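You operate a simulated robot arm through the tools that you are given. There is no shell and no other tool. Be economical: measure what you need, move in short steps, check, and stop when the job is done.

You are at the controls of a simulated robot arm. One attempt, no reset.

TASK
Let the car down slowly, then roll the jack clear and brake it.
Fine: free the yellow lock, release knob to 1 and back to 0; roll it only when it is down, till it is clear of the car's nose; handbrake and chocks stay.

The check looks at the end state, three seconds after you hand in, the way a careful person would. Anything else that was tipped, shoved, dropped, spilled or broken makes it a failure.

THE ROBOT
A 7-joint arm with a two-finger gripper, on a carriage that runs on a rail from [-18, 1801] to [6, -578] (x, y) and turns from -3.84 to 1.955 rad about z. Base frame: it is fixed where the carriage stands at the start and does not move with it; the origin is on the floor, on the carriage's upright axis, x ahead of it, y to its left, z up. Units: mm, rad, N and s.
With the tool pointing down near the work surface it reaches from about 700 to 700 mm from the robot's upright axis, wherever it stands. Its first joint turns from -2.601 to 2.601 rad. Places, roughly: blue jack [1200, -1400, 100]; handbrake [600, -3500, 500]; lifting beam [1300, -1700, 100]; orange chock [500, -5000, 0]; red brake handle [900, -700, 800]; release knob [900, -700, 500]; yellow chock [500, -4500, 0]; yellow lock handle [900, -700, 700]. Payload 2.45 kg.
The TCP is the grasp point between the finger pads, 26 mm short of the fingertips. In the tool frame z runs along the fingers and y along their closing line. Largest opening 96 mm; the body of the gripper starts 69 mm behind the TCP.
Orientation is told as [roll, pitch, yaw] about the base's x, y, z axes, in that order, counted from this pose: with the fingers straight down and closing along the base's y, the tool's x points along the base's -x, its y along +y and its z along -z.

THE INTERFACE
- The arm moves only by the tool send_rows. Its argument "steps" is a list of rows, each a list of 7 numbers: the turn, a rotation vector about the tool's x, y, z in rad, then the shift along the tool's x, y, z in mm, then the closure, from 0 (fully open) to 1 (shut). In form: [[wx, wy, wz, dx, dy, dz, grip], ...]. A call has 1 to 20 rows; each row shifts and turns the commanded pose from where the row before left it, along the tool's axes as they then stand. A row lasts 0.2 s, in which the tool goes at most 50 mm and 0.15 rad; a call with a longer step from one row to the next is refused whole, and so is a gripper value outside its range. A pose out of reach is approached as far as the arm can. The call stops where the force on the tool passes 90 N (or 10 N more than at its start, if that is more) or the arm is blocked; 0.2 s more then pass. Each finger halts on what it meets, pressing with about 24 N; the grip force reading is that of the motor and also rises with nothing between the fingers. The clock runs only during rows and for 0.2 s after the last one: add rows that do not move to give the fingers time. The reply holds the time, the measured pose of the TCP, the force on the tool along the base axes, the opening and the grip force, in the units named above and with some noise, with the torque about the TCP (base axes, N m) and any sound that the robot's microphone picked up.
- Cameras (640 x 400 px; columns grow to the right, rows downward): "scene" is now at [30.3, 121, 1628.8]; the picture's right is [-0.49, -0.87, 0.00], its down [-0.45, 0.25, -0.86] and it looks along [0.75, -0.42, -0.52] (base axes); focal length 254 px, centre (320, 200). "wrist" rides on the gripper at [82, 3, -98] in the tool frame; the picture's right is [-0.04, 1.00, 0.00], its down [-0.73, -0.03, -0.68] and it looks along [-0.68, -0.03, 0.73] (tool axes); focal length 256 px, centre (320, 200). There is no depth. A picture from a camera that has moved, and an enlarged one, comes with that camera's place and axes in the base frame and with its lens. The place of the scene camera against the robot may be out by one fixed shift of up to 12 mm in any direction.
- snapshot(camera): a new picture of that camera. The clock stands still meanwhile.
- raise_lower(by): slides the trunk up (or, below 0, down) by that many mm; the arm and the scene camera ride with it, the base frame stays. It gives what a move gives, with no picture.
- drive_base(legs): drives the robot by 1 to 6 legs, each [ahead, left, turn to the left] in mm, mm and rad, along the robot's own axes; the way and the turn of a leg run together, so that a leg with both is an arc; at most 1500 mm and 3.142 rad a leg. The arm and the cameras ride along, it lands a little off, and it stops where it bumps. It keeps to its track: a leg is cut to what the track allows. It gives what a move gives.
- aim_head(pan, tilt): turns the head with the scene camera to pan (to the left, within 2.705 rad either way) and tilt (down, from -0.506 to 1.204), counted from straight ahead of the robot. It gives what a move gives.
- inspect(camera, box): a new picture of the part [left, top, right, bottom] of that camera's present view, enlarged. The clock stands still meanwhile.
- job_done(): hands the job in; it is judged then, once.

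Go step by step. Nothing tells you exact positions but the pictures and the camera data: compare them with the known pose of the tool, close in by small moves and look again before you grip or let go. The budget is 120 turns and 90 pictures, counting those below and the enlarged ones. Unless the task says otherwise, let go and move clear before handing in, and close with one line.

The tools are called after "Call:" as name(argument=value, ...) on one line, values as JSON. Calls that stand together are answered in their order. send_rows: Moves the arm, as the interface text tells. Its arguments: {"type":"object","properties":{"steps":{"type":"array","items":{"type":"array","items":{"type":"number"}}}},"required":["steps"]} The other tools are called the same way: raise_lower (by) slides the trunk up or down; drive_base (legs) drives the base; aim_head (pan, tilt) turns the head that bears the scene camera; snapshot (camera) takes a picture; inspect (camera, box) takes an enlarged picture of a part of a camera's view; job_done () hands the job in.

At the start:

```text
t: 0.0
eef_pos: [804.7, -432.3, 1203.8]
ee_rot: [0.001, -0.001, 0.002]
force: [-0.1, 0.4, 0.3]
moment: [-0.02, -0.02, 0.02]
opening: 95.9
finger_force: 0.1
trunk travel left (down, up): [-600.0, 110.0]
robot x, y, heading: [1.8, -0.9, 0.002]
head pan, tilt: [-0.511, 0.543]
```

scene: 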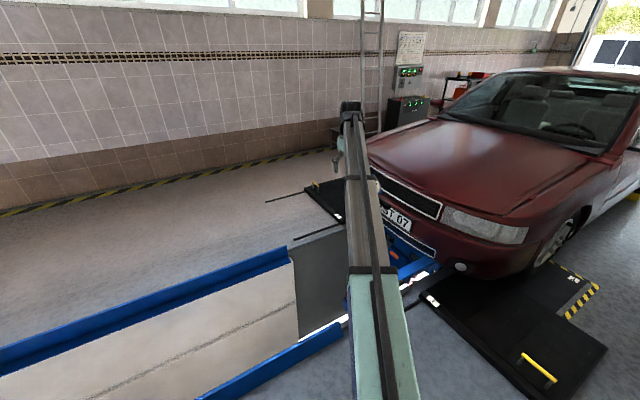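
wrist: 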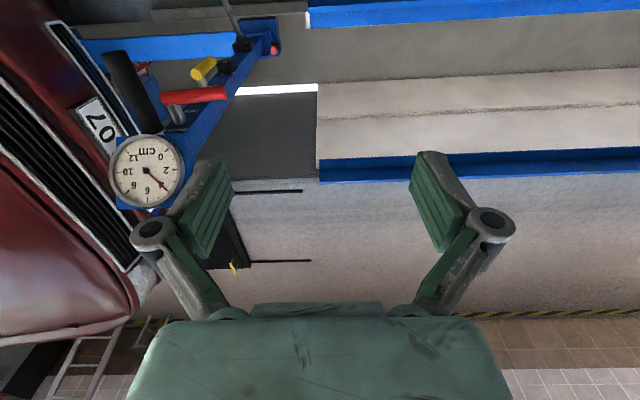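

I see the jack column with a gauge, a red handle, a yellow handle and a black lever, near the car's nose. I'll look closer before moving.

Call:
inspect(camera="wrist", box=[60, 0, 320, 220])

Call:
inspect(camera="scene", box=[260, 150, 480, 350])

```text
1.82 times, centred on (190, 110) of wrist
camera zoom: at [722.4, -428.7, 1303.4], right [0.04, 1.0, 0.0], down [0.73, -0.03, 0.68], along [0.68, -0.03, -0.73], focal length 465 px, centre (556, 364)
```

zoom: 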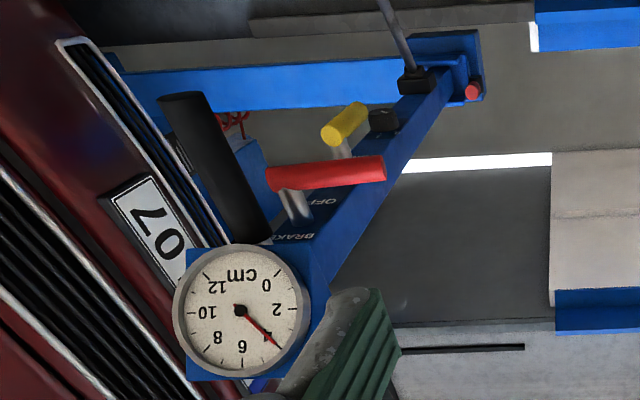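

```text
2.00 times, centred on (370, 250) of scene
camera zoom: at [30.3, 121.0, 1628.8], right [-0.49, -0.87, 0.0], down [-0.45, 0.25, -0.86], along [0.75, -0.42, -0.52], focal length 508 px, centre (220, 100)
```

zoom: 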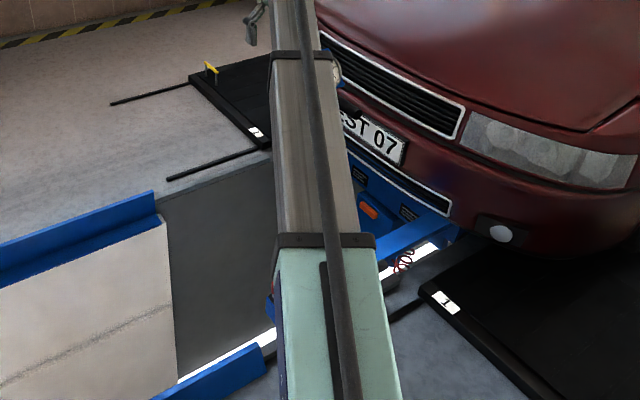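

The arm hides the controls from the scene camera, so I'll swing it left to get a clear view.

Call:
send_rows(steps=[[0, 0, 0, 0, 50, 0, 0], [0, 0, 0, 0, 50, 0, 0], [0, 0, 0, 0, 50, 0, 0], [0, 0, 0, 0, 50, 0, 0], [0, 0, 0, 0, 50, 0, 0], [0, 0, 0, 0, 50, 0, 0], [0, 0, 0, 0, 50, 0, 0], [0, 0, 0, 0, 50, 0, 0]])

Call:
aim_head(pan=-0.75, tilt=0.6)

Call:
snapshot(camera="scene")

Call:
inspect(camera="scene", box=[220, 120, 420, 245])

```text
t: 1.8
eef_pos: [802.8, -32.8, 1206.1]
ee_rot: [-0.001, 0.001, -0.002]
force: [-0.3, 1.0, 0.4]
moment: [0.01, 0.0, 0.0]
opening: 95.7
finger_force: 0.0
trunk travel left (down, up): [-600.0, 110.0]
robot x, y, heading: [-3.6, -1.2, 0.003]
head pan, tilt: [-0.511, 0.543]
```

```text
t: 2.6
eef_pos: [803.3, -34.1, 1205.5]
ee_rot: [0.0, 0.0, 0.001]
force: [0.9, 0.3, -0.7]
moment: [0.0, 0.01, 0.0]
opening: 95.9
finger_force: 0.1
trunk travel left (down, up): [-600.0, 110.0]
robot x, y, heading: [0.1, 0.2, 0.004]
head pan, tilt: [-0.75, 0.6]
```

```text
85 pictures are left
camera scene: at [16.5, 104.8, 1623.6], right [-0.68, -0.73, 0.0], down [-0.41, 0.39, -0.83], along [0.6, -0.56, -0.56], focal length 254 px, centre (320, 200)
```

scene: 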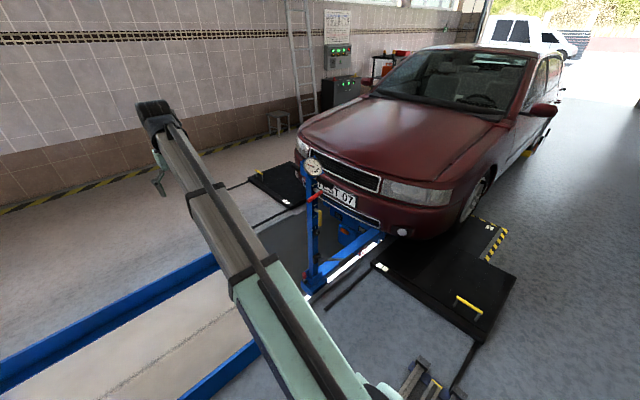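

```text
3.20 times, centred on (320, 182) of scene
camera zoom: at [16.5, 104.8, 1623.6], right [-0.68, -0.73, 0.0], down [-0.41, 0.39, -0.83], along [0.6, -0.56, -0.56], focal length 812 px, centre (320, 256)
```

zoom: 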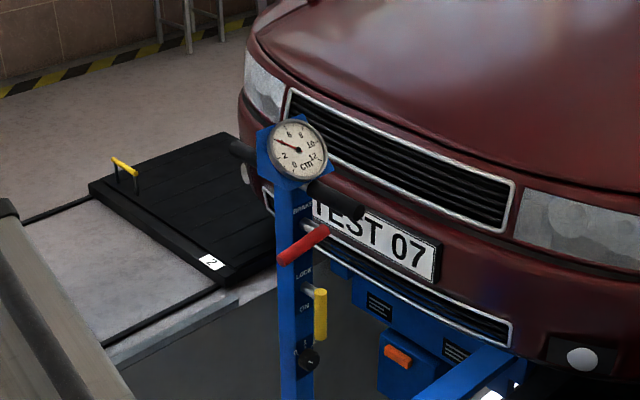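

The post stands nearly vertical with gauge, push bar, red lever, yellow lever and black knob (top to bottom), and the pit runs along y. I'll drive nearer for close views.

Call:
drive_base(legs=[[0, -350, 0]])

Call:
aim_head(pan=-0.4, tilt=0.75)

Call:
snapshot(camera="scene")

Call:
snapshot(camera="wrist")

```text
t: 4.8
eef_pos: [807.1, -376.3, 1205.9]
ee_rot: [-0.001, 0.001, 0.006]
force: [0.5, 0.1, 0.7]
moment: [0.02, 0.0, -0.02]
opening: 96.0
finger_force: 0.1
trunk travel left (down, up): [-600.0, 110.0]
robot x, y, heading: [1.6, -351.2, 0.011]
head pan, tilt: [-0.75, 0.6]
```

```text
t: 5.7
eef_pos: [808.7, -378.4, 1205.3]
ee_rot: [-0.001, 0.0, 0.006]
force: [0.0, 0.6, 0.0]
moment: [0.01, 0.0, -0.01]
opening: 96.1
finger_force: 0.1
trunk travel left (down, up): [-600.0, 110.0]
robot x, y, heading: [1.2, -345.7, 0.005]
head pan, tilt: [-0.4, 0.75]
```

```text
83 pictures are left
camera scene: at [31.0, -214.3, 1610.8], right [-0.39, -0.92, 0.0], down [-0.63, 0.26, -0.73], along [0.68, -0.28, -0.68], focal length 254 px, centre (320, 200)
```

scene: 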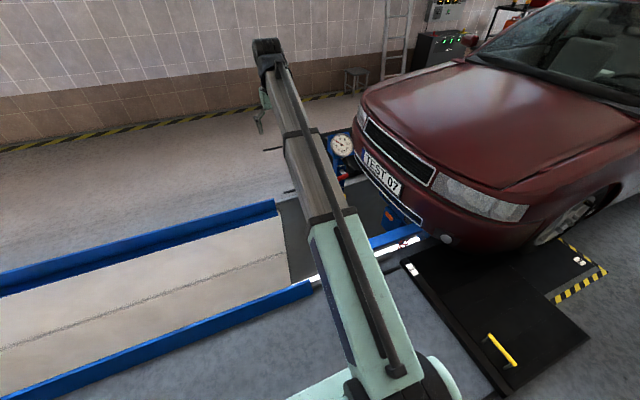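

```text
82 pictures are left
camera wrist: at [725.3, -373.9, 1304.6], right [0.04, 1.0, 0.0], down [0.73, -0.03, 0.68], along [0.68, -0.02, -0.73], focal length 256 px, centre (320, 200)
```

wrist: 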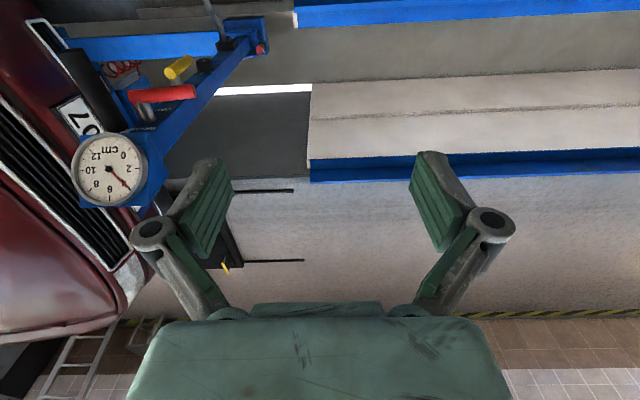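

The controls sit around x≈900, y≈-700, z≈650–850 on a post facing the robot. I'll retract, move alongside, lower and tilt the tool for a frontal wrist view.

Call:
send_rows(steps=[[0, 0, 0, 45, 0, 0, 0], [0, 0, 0, 45, 0, 0, 0], [0, 0, 0, 45, 0, 0, 0], [0, 0, 0, 45, 0, 0, 0], [0, -0.15, 0, 0, 0, 0, 0], [0, -0.15, 0, 0, 0, 0, 0], [0, -0.15, 0, 0, 0, 0, 0], [0, -0.15, 0, 0, 0, 0, 0], [0, -0.15, 0, 0, 0, 0, 0]])

Call:
drive_base(legs=[[0, -200, 0]])

Call:
raise_lower(by=-350)

Call:
snapshot(camera="wrist")

```text
t: 7.7
eef_pos: [648.3, -378.6, 1167.1]
ee_rot: [0.0, -0.752, 0.005]
force: [0.1, -0.3, 0.1]
moment: [0.01, 0.0, 0.01]
opening: 95.7
finger_force: 0.0
out of reach, approached as far as the arm can: row 2, 3, 4
trunk travel left (down, up): [-600.0, 110.0]
robot x, y, heading: [8.2, -349.6, 0.008]
head pan, tilt: [-0.4, 0.75]
```

```text
t: 9.3
eef_pos: [648.2, -584.7, 1165.0]
ee_rot: [0.0, -0.749, 0.002]
force: [-0.2, 0.4, -0.1]
moment: [-0.04, 0.01, -0.04]
opening: 95.9
finger_force: 0.0
trunk travel left (down, up): [-600.0, 110.0]
robot x, y, heading: [5.8, -551.4, -0.003]
head pan, tilt: [-0.4, 0.75]
```

```text
t: 12.7
eef_pos: [649.3, -585.3, 816.9]
ee_rot: [-0.001, -0.749, 0.003]
force: [-0.1, -0.3, -0.8]
moment: [0.02, 0.02, -0.02]
opening: 96.1
finger_force: 0.0
trunk travel left (down, up): [-250.0, 460.0]
robot x, y, heading: [4.3, -556.2, 0.007]
head pan, tilt: [-0.4, 0.75]
```

```text
81 pictures are left
camera wrist: at [521.8, -582.2, 832.9], right [0.03, 1.0, 0.03], down [0.07, -0.03, 1.0], along [1.0, -0.02, -0.08], focal length 256 px, centre (320, 200)
```

wrist: 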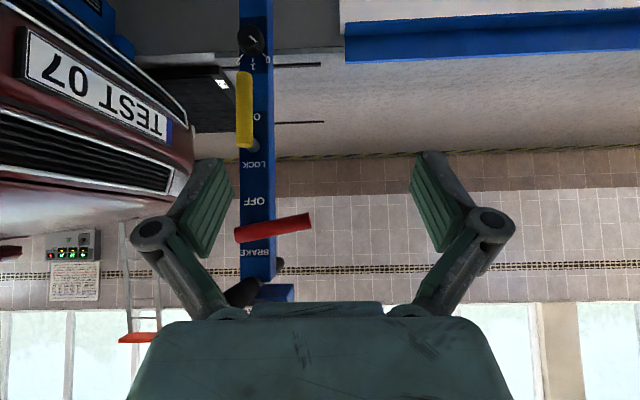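

The panel is squarely in view (upside down). I'll zoom in on it.

Call:
inspect(camera="wrist", box=[190, 140, 350, 300])

Call:
inspect(camera="wrist", box=[200, 10, 300, 170])

Call:
snapshot(camera="scene")

```text
2.50 times, centred on (270, 220) of wrist
camera zoom: at [521.8, -582.2, 832.9], right [0.03, 1.0, 0.03], down [0.07, -0.03, 1.0], along [1.0, -0.02, -0.08], focal length 640 px, centre (445, 150)
```

zoom: 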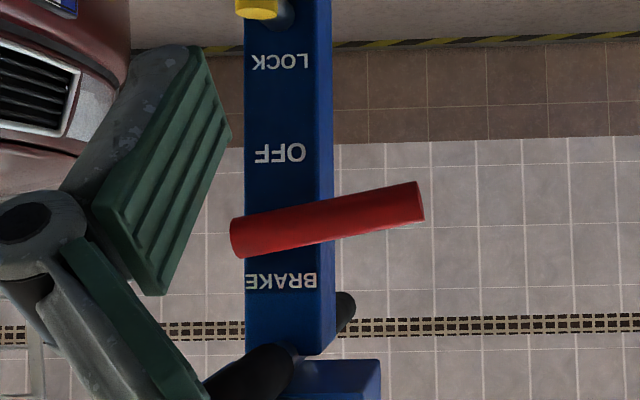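

```text
2.50 times, centred on (250, 90) of wrist
camera zoom: at [521.8, -582.2, 832.9], right [0.03, 1.0, 0.03], down [0.07, -0.03, 1.0], along [1.0, -0.02, -0.08], focal length 640 px, centre (495, 475)
```

zoom: 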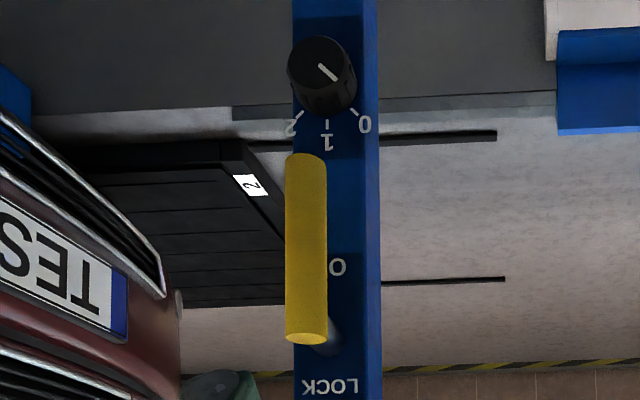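

```text
78 pictures are left
camera scene: at [33.3, -419.4, 1260.8], right [-0.39, -0.92, 0.0], down [-0.63, 0.26, -0.73], along [0.67, -0.28, -0.68], focal length 254 px, centre (320, 200)
```

scene: 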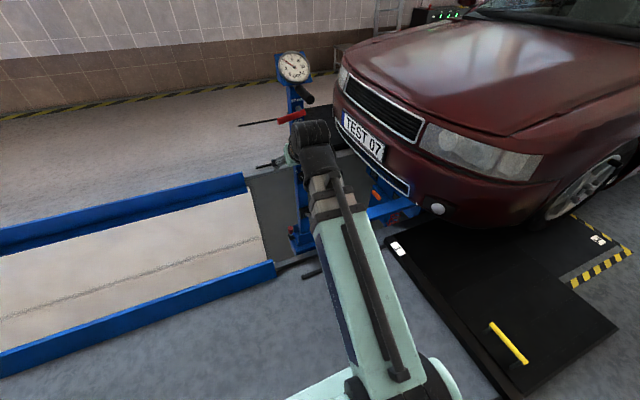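

The panel reads clearly: red lever (brake, pointing +y, "OFF" below it), yellow lever hanging down over "ON", knob at 0 with 1 straight up. I'll level the tool to point at the panel, facing the yellow lever from a distance.

Call:
send_rows(steps=[[0, -0.137, 0, 0, 0, 0, 0], [0, -0.137, 0, 0, 0, 0, 0], [0, -0.137, 0, 0, 0, 0, 0], [0, -0.137, 0, 0, 0, 0, 0], [0, -0.137, 0, 0, 0, 0, 0], [0, -0.137, 0, 0, 0, 0, 0], [0, 0, 0, 40, -29, 0, 0], [0, 0, 0, 40, -29, 0, 0], [0, 0, 0, 40, -29, 0, 0], [0, 0, 0, 40, -29, 0, 0], [0, 0, 0, 17, 0, 0, 0]])

Call:
snapshot(camera="wrist")

Call:
snapshot(camera="scene")

```text
t: 15.1
eef_pos: [733.1, -710.3, 668.1]
ee_rot: [-2.999, -1.568, 3.001]
force: [-0.2, 0.2, 1.1]
moment: [-0.01, 0.01, 0.02]
opening: 95.8
finger_force: 0.0
out of reach, approached as far as the arm can: row 2, 3, 4, 5, 6, 7
trunk travel left (down, up): [-250.0, 460.0]
robot x, y, heading: [5.0, -550.0, -0.002]
head pan, tilt: [-0.4, 0.75]
```

```text
77 pictures are left
camera wrist: at [633.1, -705.8, 587.1], right [0.0, 1.0, 0.04], down [-0.68, -0.03, 0.73], along [0.73, -0.03, 0.68], focal length 256 px, centre (320, 200)
```

wrist: 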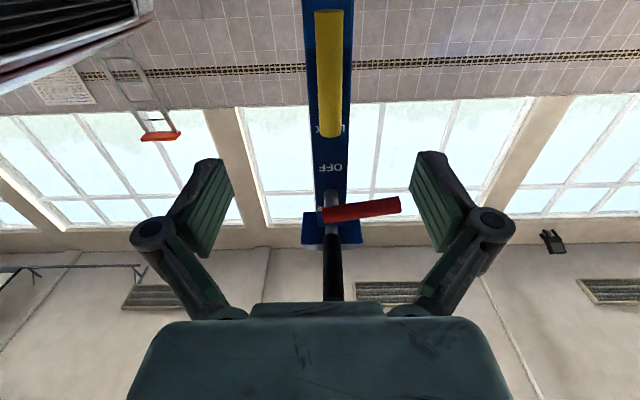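

```text
76 pictures are left
camera scene: at [33.2, -419.4, 1260.8], right [-0.39, -0.92, 0.0], down [-0.63, 0.26, -0.73], along [0.67, -0.28, -0.68], focal length 254 px, centre (320, 200)
```

scene: 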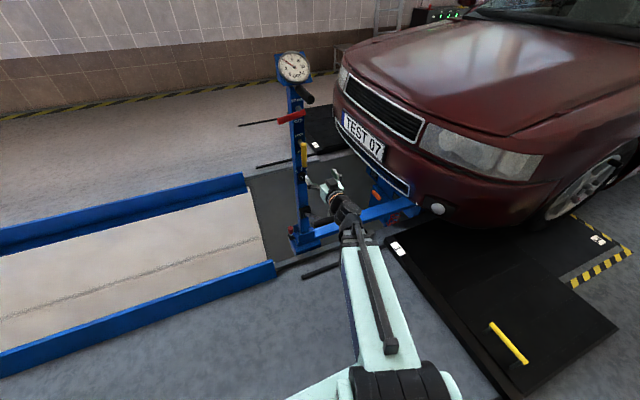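

The tool is level and faces the yellow lever (bar y≈-701, z≈612–723, pivot near its top). Approach with open fingers.

Call:
send_rows(steps=[[0, 0, 0, 28, 9, 0, 0], [0, 0, 0, 0, 0, 30, 0], [0, 0, 0, 0, 0, 30, 0]])

Call:
snapshot(camera="wrist")

```text
t: 15.9
eef_pos: [789.5, -699.8, 640.3]
ee_rot: [-2.998, -1.569, 3.001]
force: [-0.5, 0.2, -0.5]
moment: [0.01, 0.0, 0.02]
opening: 95.9
finger_force: 0.1
trunk travel left (down, up): [-250.0, 460.0]
robot x, y, heading: [5.3, -551.4, -0.0]
head pan, tilt: [-0.4, 0.75]
```

```text
75 pictures are left
camera wrist: at [691.7, -697.0, 559.7], right [0.0, 1.0, 0.04], down [-0.68, -0.03, 0.73], along [0.73, -0.03, 0.68], focal length 256 px, centre (320, 200)
```

wrist: 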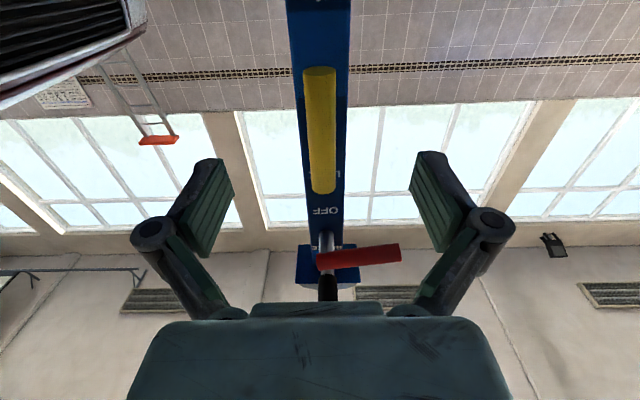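

Lined up. Advance around the bar and close.

Call:
send_rows(steps=[[0, 0, 0, 0, 0, 32, 0], [0, 0, 0, 0, 0, 32, 0], [0, 0, 0, 0, 0, 28, 0], [0, 0, 0, 0, 0, 0, 0.4], [0, 0, 0, 0, 0, 0, 0.8], [0, 0, 0, 0, 0, 0, 1], [0, 0, 0, 0, 0, 0, 1]])

Call:
snapshot(camera="wrist")

```text
t: 17.5
eef_pos: [881.4, -699.9, 639.4]
ee_rot: [2.455, -1.569, -2.454]
force: [0.4, -4.3, 3.7]
moment: [0.74, 0.04, -0.26]
opening: 22.0
finger_force: 45.1
trunk travel left (down, up): [-250.0, 460.0]
robot x, y, heading: [8.3, -555.3, 0.005]
head pan, tilt: [-0.4, 0.75]
```

```text
74 pictures are left
camera wrist: at [782.4, -696.0, 558.8], right [0.0, 1.0, 0.04], down [-0.68, -0.03, 0.73], along [0.73, -0.03, 0.68], focal length 256 px, centre (320, 200)
```

wrist: 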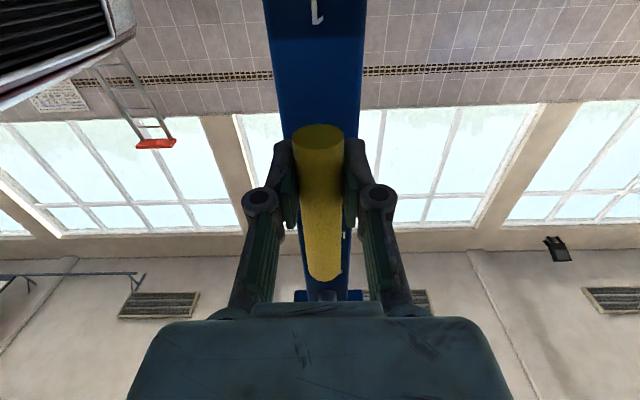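

Gripped. Now try swinging it toward +y about its upper pivot in small steps.

Call:
send_rows(steps=[[0, 0, 0.13, -0.56, 8.6, 0, 1], [0, 0, 0.13, -0.56, 8.6, 0, 1], [0, 0, 0.13, -0.56, 8.6, 0, 1]])

Call:
snapshot(camera="wrist")

```text
t: 18.3
eef_pos: [881.4, -673.6, 646.6]
ee_rot: [1.576, -1.179, -1.572]
force: [-8.3, -1.2, 0.8]
moment: [0.04, -0.08, 0.02]
opening: 22.0
finger_force: 44.9
trunk travel left (down, up): [-250.0, 460.0]
robot x, y, heading: [8.3, -552.9, 0.003]
head pan, tilt: [-0.4, 0.75]
```

```text
73 pictures are left
camera wrist: at [782.6, -639.0, 571.9], right [0.0, 0.91, 0.42], down [-0.68, -0.31, 0.67], along [0.73, -0.28, 0.62], focal length 256 px, centre (320, 200)
```

wrist: 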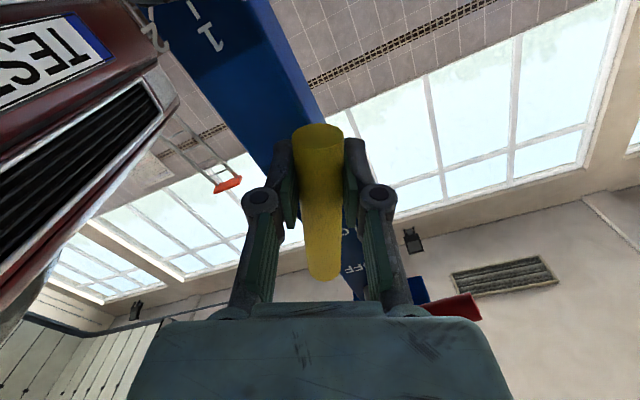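

It turns freely. Continue to about a quarter turn.

Call:
send_rows(steps=[[0, 0, 0.13, -0.56, 8.6, 0, 1], [0, 0, 0.13, -0.56, 8.6, 0, 1], [0, 0, 0.13, -0.56, 8.6, 0, 1], [0, 0, 0.13, -0.56, 8.6, 0, 1], [0, 0, 0.13, -0.56, 8.6, 0, 1], [0, 0, 0.13, -0.56, 8.6, 0, 1], [0, 0, 0.13, -0.56, 8.6, 0, 1], [0, 0, 0.13, -0.56, 8.6, 0, 1]])

Call:
snapshot(camera="wrist")

```text
t: 20.1
eef_pos: [882.6, -635.2, 697.8]
ee_rot: [1.571, -0.142, -1.568]
force: [-11.9, 5.4, 2.6]
moment: [-1.41, 0.08, 0.34]
opening: 23.1
finger_force: 44.6
trunk travel left (down, up): [-250.0, 460.0]
robot x, y, heading: [7.2, -553.2, 0.004]
head pan, tilt: [-0.4, 0.75]
```

```text
72 pictures are left
camera wrist: at [783.3, -552.5, 690.4], right [0.0, 0.1, 0.99], down [-0.68, -0.73, 0.08], along [0.74, -0.67, 0.07], focal length 256 px, centre (320, 200)
```

wrist: 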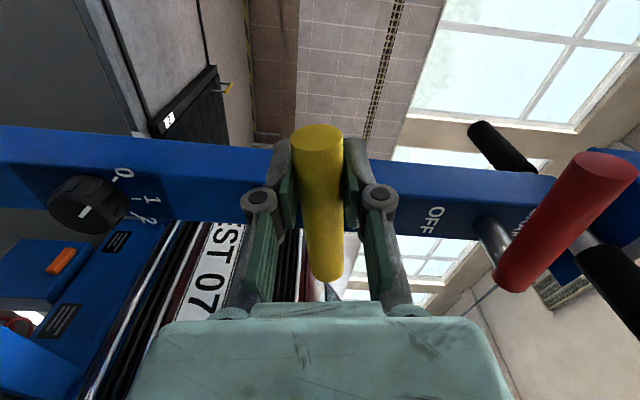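

The lever is at about 82°, near where the red one also rests, and torque is rising. One small nudge to confirm the stop.

Call:
send_rows(steps=[[0, 0, 0.06, -0.1, 4, 0, 1], [0, 0, 0, 0, 0, 0, 1]])

```text
t: 20.7
eef_pos: [883.8, -633.8, 699.2]
ee_rot: [1.567, -0.08, -1.57]
force: [-19.6, 7.9, -30.9]
moment: [-1.22, 0.15, -0.1]
opening: 24.3
finger_force: 44.2
trunk travel left (down, up): [-250.0, 460.0]
robot x, y, heading: [4.8, -549.8, 0.004]
head pan, tilt: [-0.4, 0.75]
```

It is against its stop. Open, back off and look.

Call:
send_rows(steps=[[0, 0, -0.04, 0, -3, 0, 1], [0, 0, 0, 0, 0, 0, 0.6], [0, 0, 0, 0, 0, 0, 0.3], [0, 0, 0, 0, 0, 0, 0], [0, 0, 0, 0, 0, 0, 0], [0, 0, 0, 0, 0, -40, 0], [0, 0, 0, 0, 0, -40, 0], [0, 0, 0, 0, 0, -30, 0]])

Call:
snapshot(camera="wrist")

Call:
inspect(camera="scene", box=[250, 40, 410, 260])

```text
t: 22.5
eef_pos: [772.5, -633.7, 699.6]
ee_rot: [1.572, -0.121, -1.568]
force: [1.3, 0.2, -0.1]
moment: [0.02, -0.03, -0.01]
opening: 96.0
finger_force: 0.1
trunk travel left (down, up): [-250.0, 460.0]
robot x, y, heading: [6.9, -552.0, 0.005]
head pan, tilt: [-0.4, 0.75]
```

```text
71 pictures are left
camera wrist: at [673.0, -551.7, 693.0], right [0.0, 0.08, 1.0], down [-0.68, -0.73, 0.06], along [0.74, -0.67, 0.06], focal length 256 px, centre (320, 200)
```

wrist: 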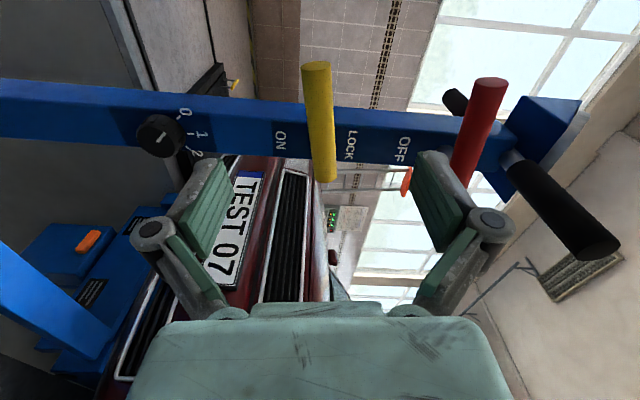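

```text
1.82 times, centred on (330, 150) of scene
camera zoom: at [33.5, -419.4, 1260.7], right [-0.39, -0.92, 0.0], down [-0.63, 0.26, -0.73], along [0.67, -0.28, -0.68], focal length 462 px, centre (302, 291)
```

zoom: 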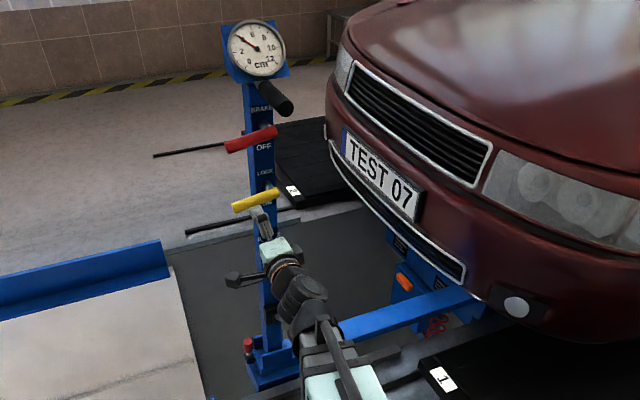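

Yellow is now horizontal with "ON" uncovered: the lock is free. Next, the knob at about y -692, z 540; I'll roll the tool back partly and stage in front of it.

Call:
send_rows(steps=[[0, 0, -0.15, 0, 0, 0, 0], [0, 0, -0.15, 0, 0, 0, 0], [0, 0, -0.15, 0, 0, 0, 0], [0, 0, -0.15, 0, 0, 0, 0], [0, 0, -0.15, 0, 0, 0, 0], [0, 0, -0.15, 0, 0, 0, 0], [0, 0, -0.15, 0, 0, 0, 0], [0, 0, 0, 31.2, -28.9, 0, 0], [0, 0, 0, 31.2, -28.9, 0, 0], [0, 0, 0, 31.2, -28.9, 0, 0], [0, 0, 0, 31.2, -28.9, 0, 0]])

Call:
snapshot(camera="wrist")

```text
t: 24.9
eef_pos: [774.9, -692.1, 537.9]
ee_rot: [1.574, -1.172, -1.572]
force: [7.7, -1.2, 0.0]
moment: [-0.05, -0.64, -0.14]
opening: 96.2
finger_force: 0.1
trunk travel left (down, up): [-250.0, 460.0]
robot x, y, heading: [0.3, -550.3, -0.001]
head pan, tilt: [-0.4, 0.75]
```

```text
69 pictures are left
camera wrist: at [675.4, -657.4, 463.7], right [0.0, 0.91, 0.42], down [-0.68, -0.31, 0.66], along [0.73, -0.29, 0.62], focal length 256 px, centre (320, 200)
```

wrist: 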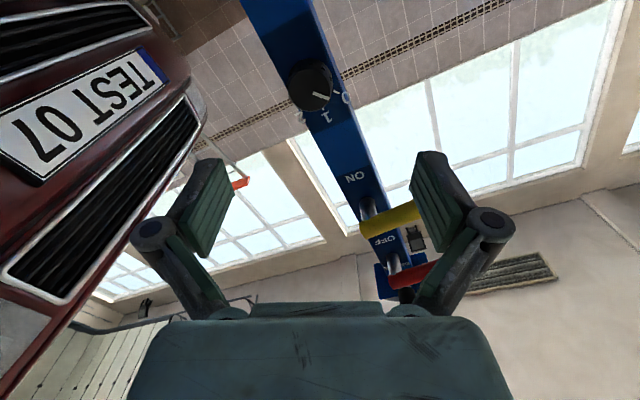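

Knob is lined up at roughly (903, -697, 538). Approach partway and check.

Call:
send_rows(steps=[[0, 0, 0, -2, -4.6, 30, 0], [0, 0, 0, 0, 0, 35, 0], [0, 0, 0, 0, 0, 35, 0], [0, 0, 0, 0, 0, 0, 0]])

Call:
snapshot(camera="wrist")

```text
t: 25.9
eef_pos: [873.6, -697.7, 538.3]
ee_rot: [1.573, -1.17, -1.569]
force: [0.2, -0.4, -0.3]
moment: [-0.01, -0.02, 0.0]
opening: 96.0
finger_force: 0.0
trunk travel left (down, up): [-250.0, 460.0]
robot x, y, heading: [6.8, -552.2, -0.0]
head pan, tilt: [-0.4, 0.75]
```

```text
68 pictures are left
camera wrist: at [773.9, -662.1, 465.2], right [0.0, 0.9, 0.43], down [-0.68, -0.31, 0.66], along [0.73, -0.29, 0.61], focal length 256 px, centre (320, 200)
```

wrist: 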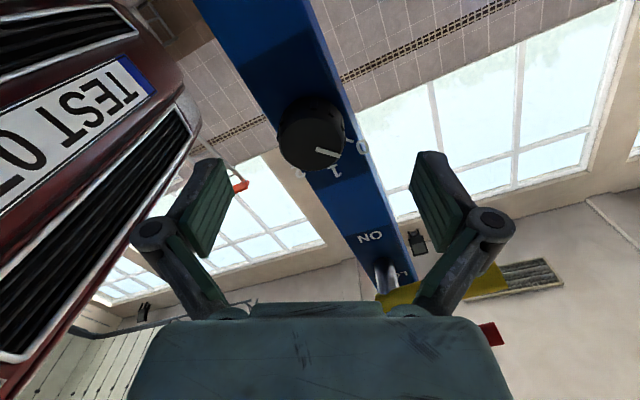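

Knob face looks ~12 mm ahead of the fingertips. Advance 24 mm and close gently.

Call:
send_rows(steps=[[0, 0, 0, 0, -3, 8, 0], [0, 0, 0, 0, 0, 8, 0], [0, 0, 0, 0, 0, 8, 0], [0, 0, 0, 0, 0, 0, 0.3], [0, 0, 0, 0, 0, 0, 0.5], [0, 0, 0, 0, 0, 0, 0.7], [0, 0, 0, 0, 0, 0, 0.7]])

Call:
snapshot(camera="wrist")

```text
t: 27.5
eef_pos: [897.9, -700.3, 537.2]
ee_rot: [1.566, -1.168, -1.567]
force: [-7.5, -4.9, -8.6]
moment: [0.01, -0.03, -0.37]
opening: 39.9
finger_force: 45.0
trunk travel left (down, up): [-250.0, 460.0]
robot x, y, heading: [8.2, -552.8, 0.003]
head pan, tilt: [-0.4, 0.75]
```

```text
67 pictures are left
camera wrist: at [798.2, -665.0, 463.4], right [0.0, 0.9, 0.43], down [-0.68, -0.31, 0.66], along [0.74, -0.29, 0.61], focal length 256 px, centre (320, 200)
```

wrist: 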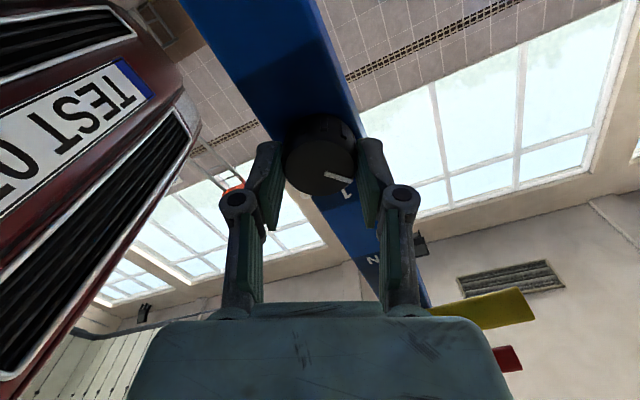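

Knob held (40 mm). Turn it about 45° toward 1.

Call:
send_rows(steps=[[0, 0, 0.13, 0, 0, 0, 0.7], [0, 0, 0.13, 0, 0, 0, 0.7], [0, 0, 0.13, 0, 0, 0, 0.7], [0, 0, 0.13, 0, 0, 0, 0.7], [0, 0, 0.13, 0, 0, 0, 0.7], [0, 0, 0.13, 0, 0, 0, 0.7]])

Call:
snapshot(camera="wrist")

Call:
inspect(camera="scene", box=[250, 40, 410, 260])

```text
t: 28.9
eef_pos: [897.5, -700.7, 536.2]
ee_rot: [1.566, -0.39, -1.569]
force: [-21.7, -10.5, -21.0]
moment: [-0.1, 0.86, 0.52]
opening: 39.8
finger_force: 44.9
trunk travel left (down, up): [-250.0, 460.0]
robot x, y, heading: [5.4, -552.6, 0.002]
head pan, tilt: [-0.4, 0.75]
```

```text
66 pictures are left
camera wrist: at [798.3, -623.5, 509.0], right [0.0, 0.34, 0.94], down [-0.68, -0.69, 0.25], along [0.73, -0.64, 0.23], focal length 256 px, centre (320, 200)
```

wrist: 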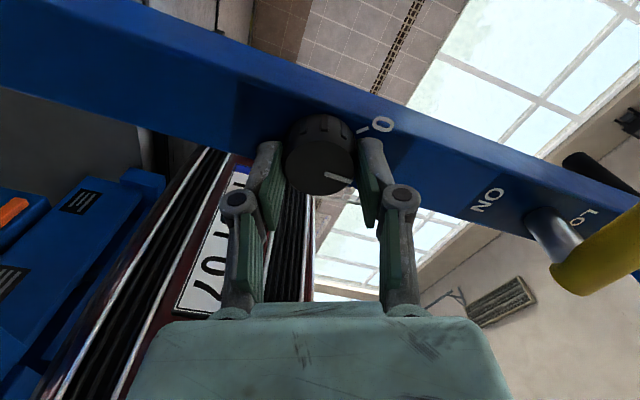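

```text
1.82 times, centred on (330, 150) of scene
camera zoom: at [34.4, -420.2, 1260.6], right [-0.39, -0.92, 0.0], down [-0.63, 0.26, -0.73], along [0.67, -0.28, -0.68], focal length 462 px, centre (302, 291)
```

zoom: 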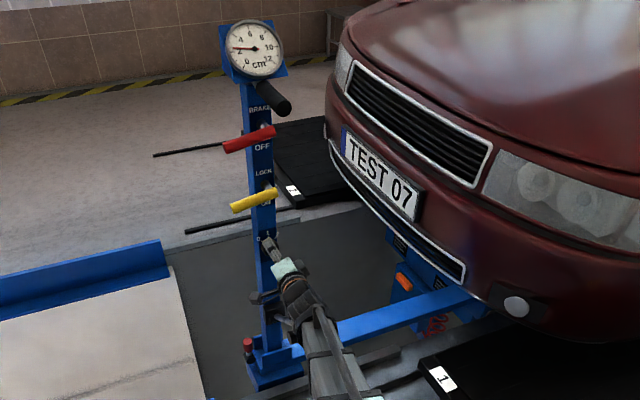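

The gauge is falling (about 2 cm). Hold and wait.

Call:
send_rows(steps=[[0, 0, 0, 0, 0, 0, 0.7], [0, 0, 0, 0, 0, 0, 0.7], [0, 0, 0, 0, 0, 0, 0.7], [0, 0, 0, 0, 0, 0, 0.7], [0, 0, 0, 0, 0, 0, 0.7], [0, 0, 0, 0, 0, 0, 0.7], [0, 0, 0, 0, 0, 0, 0.7], [0, 0, 0, 0, 0, 0, 0.7], [0, 0, 0, 0, 0, 0, 0.7], [0, 0, 0, 0, 0, 0, 0.7]])

Call:
inspect(camera="scene", box=[250, 40, 410, 140])

```text
t: 31.1
eef_pos: [897.5, -700.9, 536.2]
ee_rot: [1.564, -0.389, -1.573]
force: [-34.1, -11.0, -26.8]
moment: [-0.01, 0.87, -0.21]
opening: 39.3
finger_force: 44.9
trunk travel left (down, up): [-250.0, 460.0]
robot x, y, heading: [5.8, -550.9, -0.0]
head pan, tilt: [-0.4, 0.75]
```

```text
4.00 times, centred on (330, 90) of scene
camera zoom: at [34.2, -420.3, 1260.8], right [-0.39, -0.92, 0.0], down [-0.63, 0.26, -0.73], along [0.67, -0.28, -0.68], focal length 1015 px, centre (280, 640)
```

zoom: 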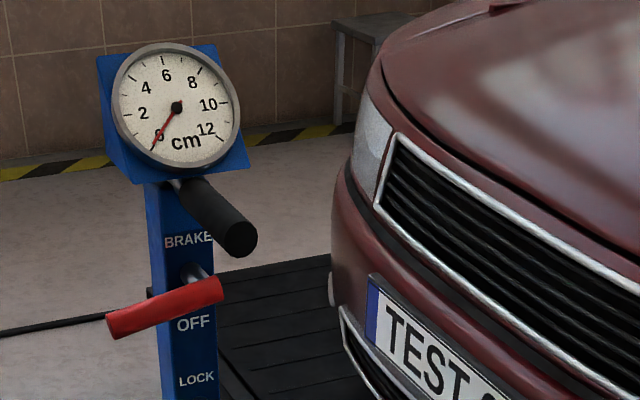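

Gauge is at about 0. Wait a little more and compare.

Call:
send_rows(steps=[[0, 0, 0, 0, 0, 0, 0.7], [0, 0, 0, 0, 0, 0, 0.7], [0, 0, 0, 0, 0, 0, 0.7], [0, 0, 0, 0, 0, 0, 0.7], [0, 0, 0, 0, 0, 0, 0.7], [0, 0, 0, 0, 0, 0, 0.7], [0, 0, 0, 0, 0, 0, 0.7], [0, 0, 0, 0, 0, 0, 0.7]])

Call:
inspect(camera="scene", box=[250, 40, 410, 140])

Call:
inspect(camera="scene", box=[300, 150, 460, 250])

```text
t: 32.9
eef_pos: [897.7, -699.6, 536.5]
ee_rot: [1.563, -0.389, -1.571]
force: [-34.1, -11.5, -26.7]
moment: [-0.08, 0.84, -0.29]
opening: 39.6
finger_force: 45.3
trunk travel left (down, up): [-250.0, 460.0]
robot x, y, heading: [7.8, -556.0, 0.003]
head pan, tilt: [-0.4, 0.75]
```

```text
4.00 times, centred on (330, 90) of scene
camera zoom: at [34.1, -420.2, 1260.8], right [-0.39, -0.92, 0.0], down [-0.63, 0.26, -0.73], along [0.67, -0.28, -0.68], focal length 1015 px, centre (280, 640)
```

zoom: 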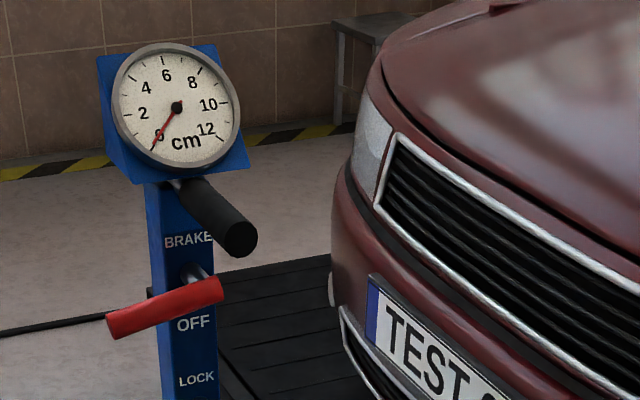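

```text
4.00 times, centred on (380, 200) of scene
camera zoom: at [34.1, -420.2, 1260.8], right [-0.39, -0.92, 0.0], down [-0.63, 0.26, -0.73], along [0.67, -0.28, -0.68], focal length 1015 px, centre (80, 200)
```

zoom: 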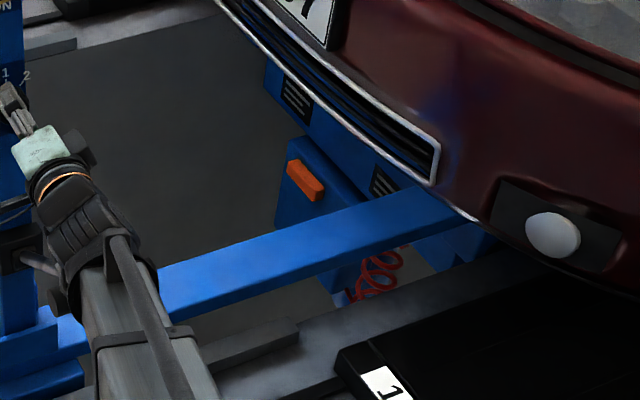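

The gauge is steady at 0; the car is down. Turn the knob back to 0.

Call:
send_rows(steps=[[0, 0, -0.13, 0, 0, 0, 0.7], [0, 0, -0.13, 0, 0, 0, 0.7], [0, 0, -0.13, 0, 0, 0, 0.7], [0, 0, -0.13, 0, 0, 0, 0.7], [0, 0, -0.13, 0, 0, 0, 0.7], [0, 0, -0.15, 0, 0, 0, 0.7], [0, 0, 0, 0, 0, 0, 0.7]])

Call:
snapshot(camera="wrist")

```text
t: 34.5
eef_pos: [897.1, -699.1, 536.3]
ee_rot: [1.566, -1.192, -1.566]
force: [-21.6, -8.7, -18.5]
moment: [-0.02, 0.51, -0.1]
opening: 39.6
finger_force: 45.0
trunk travel left (down, up): [-250.0, 460.0]
robot x, y, heading: [5.1, -552.1, -0.002]
head pan, tilt: [-0.4, 0.75]
```

```text
61 pictures are left
camera wrist: at [798.8, -666.3, 462.8], right [0.0, 0.91, 0.41], down [-0.68, -0.3, 0.67], along [0.74, -0.28, 0.62], focal length 256 px, centre (320, 200)
```

wrist: 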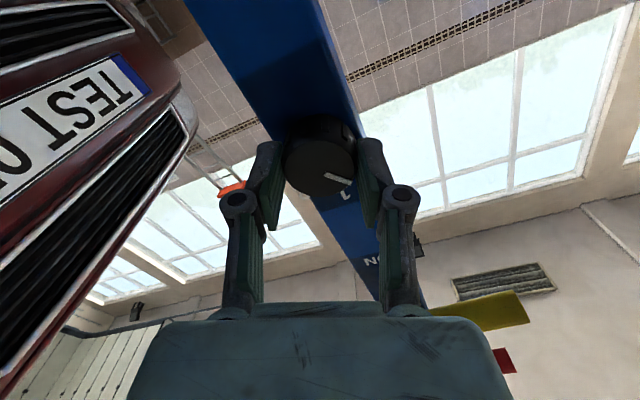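

Knob is back. Open, retract and check the pointer.

Call:
send_rows(steps=[[0, 0, 0, 0, 0, 0, 0.4], [0, 0, 0, 0, 0, 0, 0], [0, 0, 0, 0, 0, 0, 0], [0, 0, 0, 0, 0, -40, 0], [0, 0, 0, 0, 0, -40, 0], [0, 0, 0, 0, 0, -45, 0], [0, 0, 0, 0, 0, 0, 0]])

Call:
snapshot(camera="wrist")

Call:
inspect(camera="wrist", box=[220, 30, 460, 290])

```text
t: 36.2
eef_pos: [781.1, -698.3, 533.0]
ee_rot: [1.569, -1.196, -1.564]
force: [30.9, 1.8, -14.7]
moment: [-0.52, -4.28, -1.68]
opening: 95.7
finger_force: 0.1
trunk travel left (down, up): [-250.0, 460.0]
robot x, y, heading: [4.7, -552.1, 0.0]
head pan, tilt: [-0.4, 0.75]
stopped in row 7: the force on the tool passed its limit at 94 N (the readings are from after the stop); the commanded pose is now the measured one
```

```text
60 pictures are left
camera wrist: at [681.9, -666.9, 459.9], right [0.0, 0.91, 0.4], down [-0.68, -0.3, 0.67], along [0.74, -0.27, 0.62], focal length 256 px, centre (320, 200)
```

wrist: 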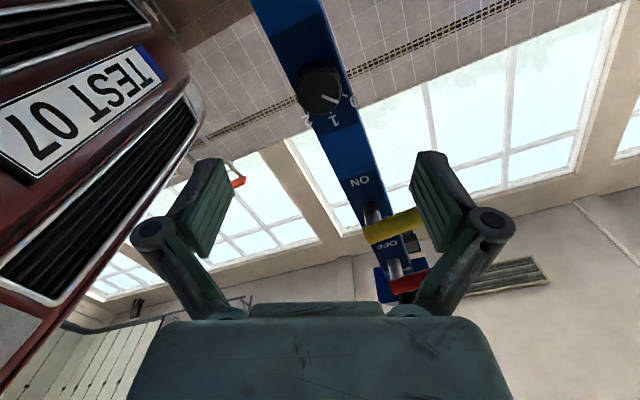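

```text
1.54 times, centred on (340, 160) of wrist
camera zoom: at [681.9, -666.9, 459.9], right [0.0, 0.91, 0.4], down [-0.68, -0.3, 0.67], along [0.74, -0.27, 0.62], focal length 394 px, centre (289, 262)
```

zoom: 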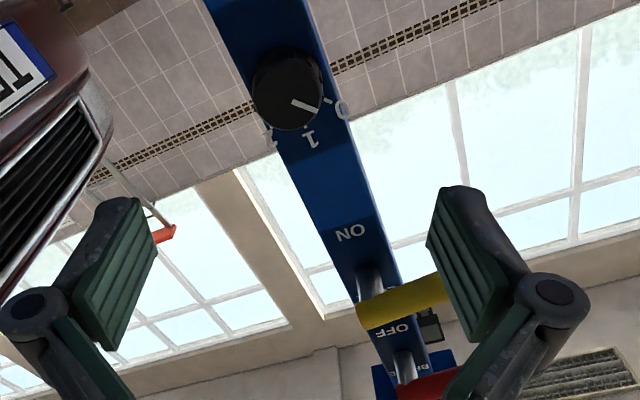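

The arm is folded close and hit a limit around x≈780 (same region as before). I'll ease forward and check the surroundings and the knob.

Call:
inspect(camera="wrist", box=[280, 50, 380, 130])

Call:
snapshot(camera="scene")

```text
5.00 times, centred on (330, 90) of wrist
camera zoom: at [681.9, -666.9, 459.9], right [0.0, 0.91, 0.4], down [-0.68, -0.3, 0.67], along [0.74, -0.27, 0.62], focal length 1280 px, centre (270, 750)
```

zoom: 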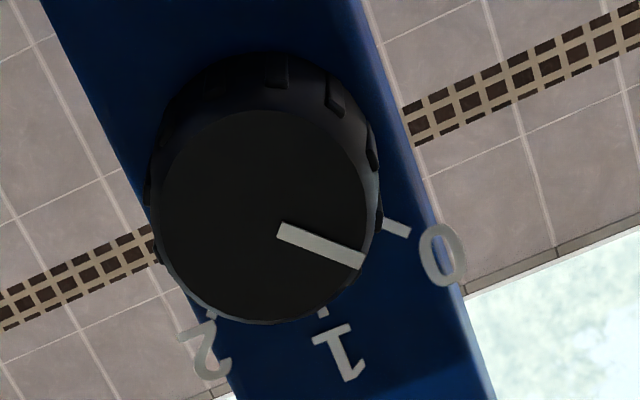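

```text
57 pictures are left
camera scene: at [35.4, -419.5, 1261.0], right [-0.39, -0.92, 0.0], down [-0.63, 0.26, -0.73], along [0.67, -0.28, -0.68], focal length 254 px, centre (320, 200)
```

scene: 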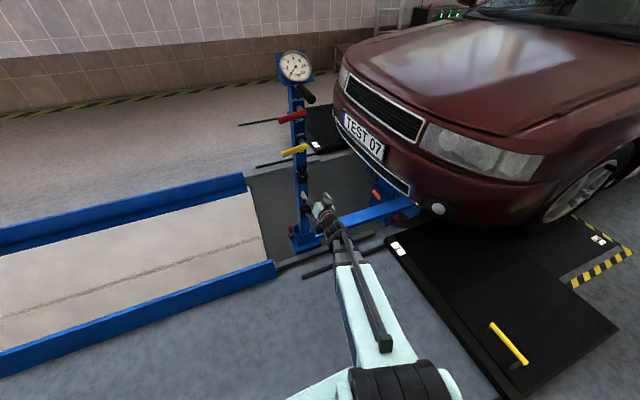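

Knob pointer lines up with 0. Now raise the trunk and roll the tool to match the red lever (pivot ≈(y -697, z 848), pointing +y).

Call:
send_rows(steps=[[0, 0, 0, 0, 0, 20, 0], [0, 0, 0, 0, 0, 0, 0]])

Call:
raise_lower(by=300)

Call:
send_rows(steps=[[0, 0, 0.147, 0, 0, 0, 0], [0, 0, 0.147, 0, 0, 0, 0], [0, 0, 0.147, 0, 0, 0, 0], [0, 0, 0.147, 0, 0, 0, 0], [0, 0, 0.147, 0, 0, 0, 0], [0, 0, 0.147, 0, 0, 0, 0], [0, 0, 0.147, 0, 0, 0, 0], [0, 0, 0, 33, 0, 0, 0], [0, 0, 0, 33, 0, 0, 0]])

Call:
snapshot(camera="wrist")

```text
t: 36.8
eef_pos: [797.5, -699.5, 536.0]
ee_rot: [1.573, -1.194, -1.568]
force: [2.7, -0.1, 2.3]
moment: [0.07, 0.17, -0.05]
opening: 95.8
finger_force: 0.1
trunk travel left (down, up): [-250.0, 460.0]
robot x, y, heading: [3.1, -555.8, 0.002]
head pan, tilt: [-0.4, 0.75]
```

```text
t: 39.8
eef_pos: [797.1, -700.4, 834.6]
ee_rot: [1.573, -1.195, -1.569]
force: [-0.7, 0.2, 0.1]
moment: [0.0, 0.0, -0.01]
opening: 96.1
finger_force: 0.0
trunk travel left (down, up): [-550.0, 160.0]
robot x, y, heading: [4.7, -554.9, 0.003]
head pan, tilt: [-0.4, 0.75]
```

```text
t: 41.8
eef_pos: [797.2, -634.6, 825.9]
ee_rot: [1.571, -0.164, -1.567]
force: [-0.4, -0.1, -0.4]
moment: [-0.06, 0.04, 0.01]
opening: 96.0
finger_force: 0.2
trunk travel left (down, up): [-550.0, 160.0]
robot x, y, heading: [5.3, -551.3, 0.0]
head pan, tilt: [-0.4, 0.75]
```

```text
56 pictures are left
camera wrist: at [698.6, -553.4, 815.2], right [0.0, 0.12, 0.99], down [-0.68, -0.73, 0.09], along [0.74, -0.67, 0.08], focal length 256 px, centre (320, 200)
```

wrist: 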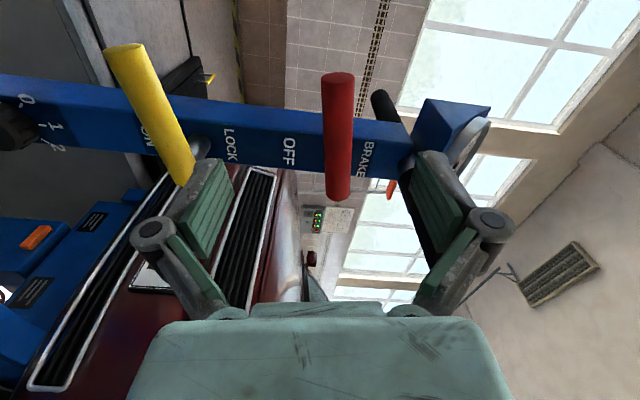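

Red bar is aligned but ~12 mm higher than the finger centre. Correct, advance, and grip.

Call:
send_rows(steps=[[0, 0, 0, 0, 11.5, 0, 0], [0, 0, 0, 0, 0, 30, 0], [0, 0, 0, 0, 0, 30, 0], [0, 0, 0, 0, 0, 25, 0], [0, 0, 0, 0, 0, 0, 0.4], [0, 0, 0, 0, 0, 0, 0.8], [0, 0, 0, 0, 0, 0, 1], [0, 0, 0, 0, 0, 0, 1]])

Call:
snapshot(camera="wrist")

```text
t: 43.6
eef_pos: [882.2, -632.8, 838.3]
ee_rot: [1.577, -0.168, -1.567]
force: [7.4, -0.8, 15.4]
moment: [-1.1, -0.01, 0.17]
opening: 22.5
finger_force: 44.9
trunk travel left (down, up): [-550.0, 160.0]
robot x, y, heading: [5.7, -555.4, 0.005]
head pan, tilt: [-0.4, 0.75]
```

```text
55 pictures are left
camera wrist: at [782.6, -552.1, 827.6], right [-0.01, 0.13, 0.99], down [-0.68, -0.73, 0.09], along [0.74, -0.67, 0.09], focal length 256 px, centre (320, 200)
```

wrist: 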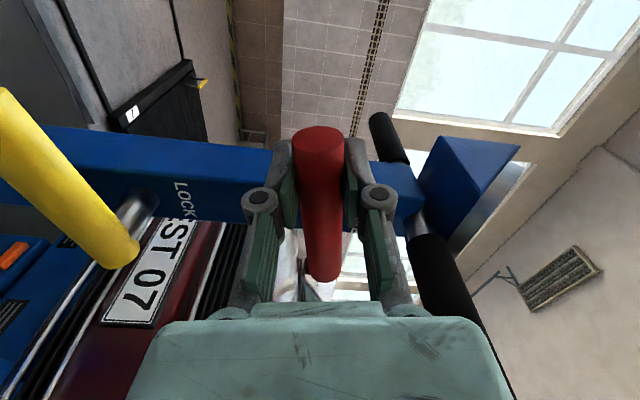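

Gripped. Swing it down toward OFF.

Call:
send_rows(steps=[[0, 0, -0.13, -0.56, -8.6, 0, 1], [0, 0, -0.13, -0.56, -8.6, 0, 1], [0, 0, -0.13, -0.56, -8.6, 0, 1]])

```text
t: 44.4
eef_pos: [881.5, -641.2, 813.1]
ee_rot: [1.573, -0.556, -1.567]
force: [5.2, 0.1, 13.7]
moment: [-0.82, -0.32, -0.37]
opening: 22.3
finger_force: 45.0
trunk travel left (down, up): [-550.0, 160.0]
robot x, y, heading: [3.4, -548.3, 0.0]
head pan, tilt: [-0.4, 0.75]
```

Call:
send_rows(steps=[[0, 0, -0.13, -0.56, -8.6, 0, 1], [0, 0, -0.13, -0.56, -8.6, 0, 1], [0, 0, -0.13, -0.56, -8.6, 0, 1], [0, 0, -0.13, -0.56, -8.6, 0, 1], [0, 0, -0.13, -0.56, -8.6, 0, 1], [0, 0, -0.13, -0.56, -8.6, 0, 1], [0, 0, -0.13, -0.56, -8.6, 0, 1]])

Call:
snapshot(camera="wrist")

```text
t: 46.0
eef_pos: [882.9, -692.3, 782.2]
ee_rot: [1.576, -1.466, -1.576]
force: [-7.2, -7.1, 0.6]
moment: [0.69, 0.19, -0.2]
opening: 21.6
finger_force: 44.7
trunk travel left (down, up): [-550.0, 160.0]
robot x, y, heading: [3.4, -551.7, 0.001]
head pan, tilt: [-0.4, 0.75]
```

```text
54 pictures are left
camera wrist: at [784.5, -680.4, 701.1], right [0.0, 0.99, 0.14], down [-0.68, -0.11, 0.73], along [0.73, -0.1, 0.67], focal length 256 px, centre (320, 200)
```

wrist: 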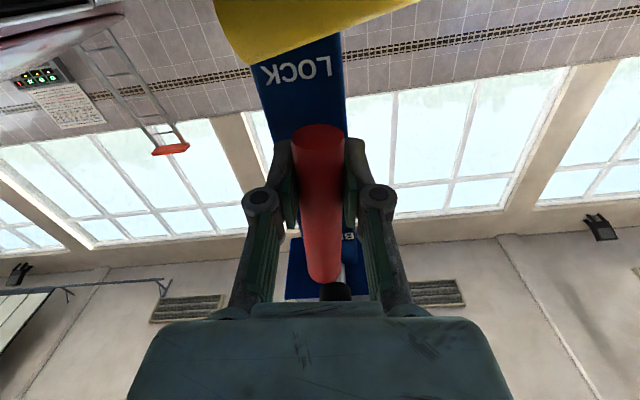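

Almost vertical; finish to the stop.

Call:
send_rows(steps=[[0, 0, -0.1, -0.4, -6.6, 0, 1], [0, 0, -0.04, 0, -2.5, 0, 1], [0, 0, 0, 0, 0, 0, 1]])

```text
t: 46.8
eef_pos: [883.0, -699.4, 780.4]
ee_rot: [-1.624, -1.536, 1.631]
force: [1.4, 0.2, 2.8]
moment: [1.33, -0.3, -0.03]
opening: 23.1
finger_force: 44.9
trunk travel left (down, up): [-550.0, 160.0]
robot x, y, heading: [4.4, -554.1, 0.002]
head pan, tilt: [-0.4, 0.75]
```

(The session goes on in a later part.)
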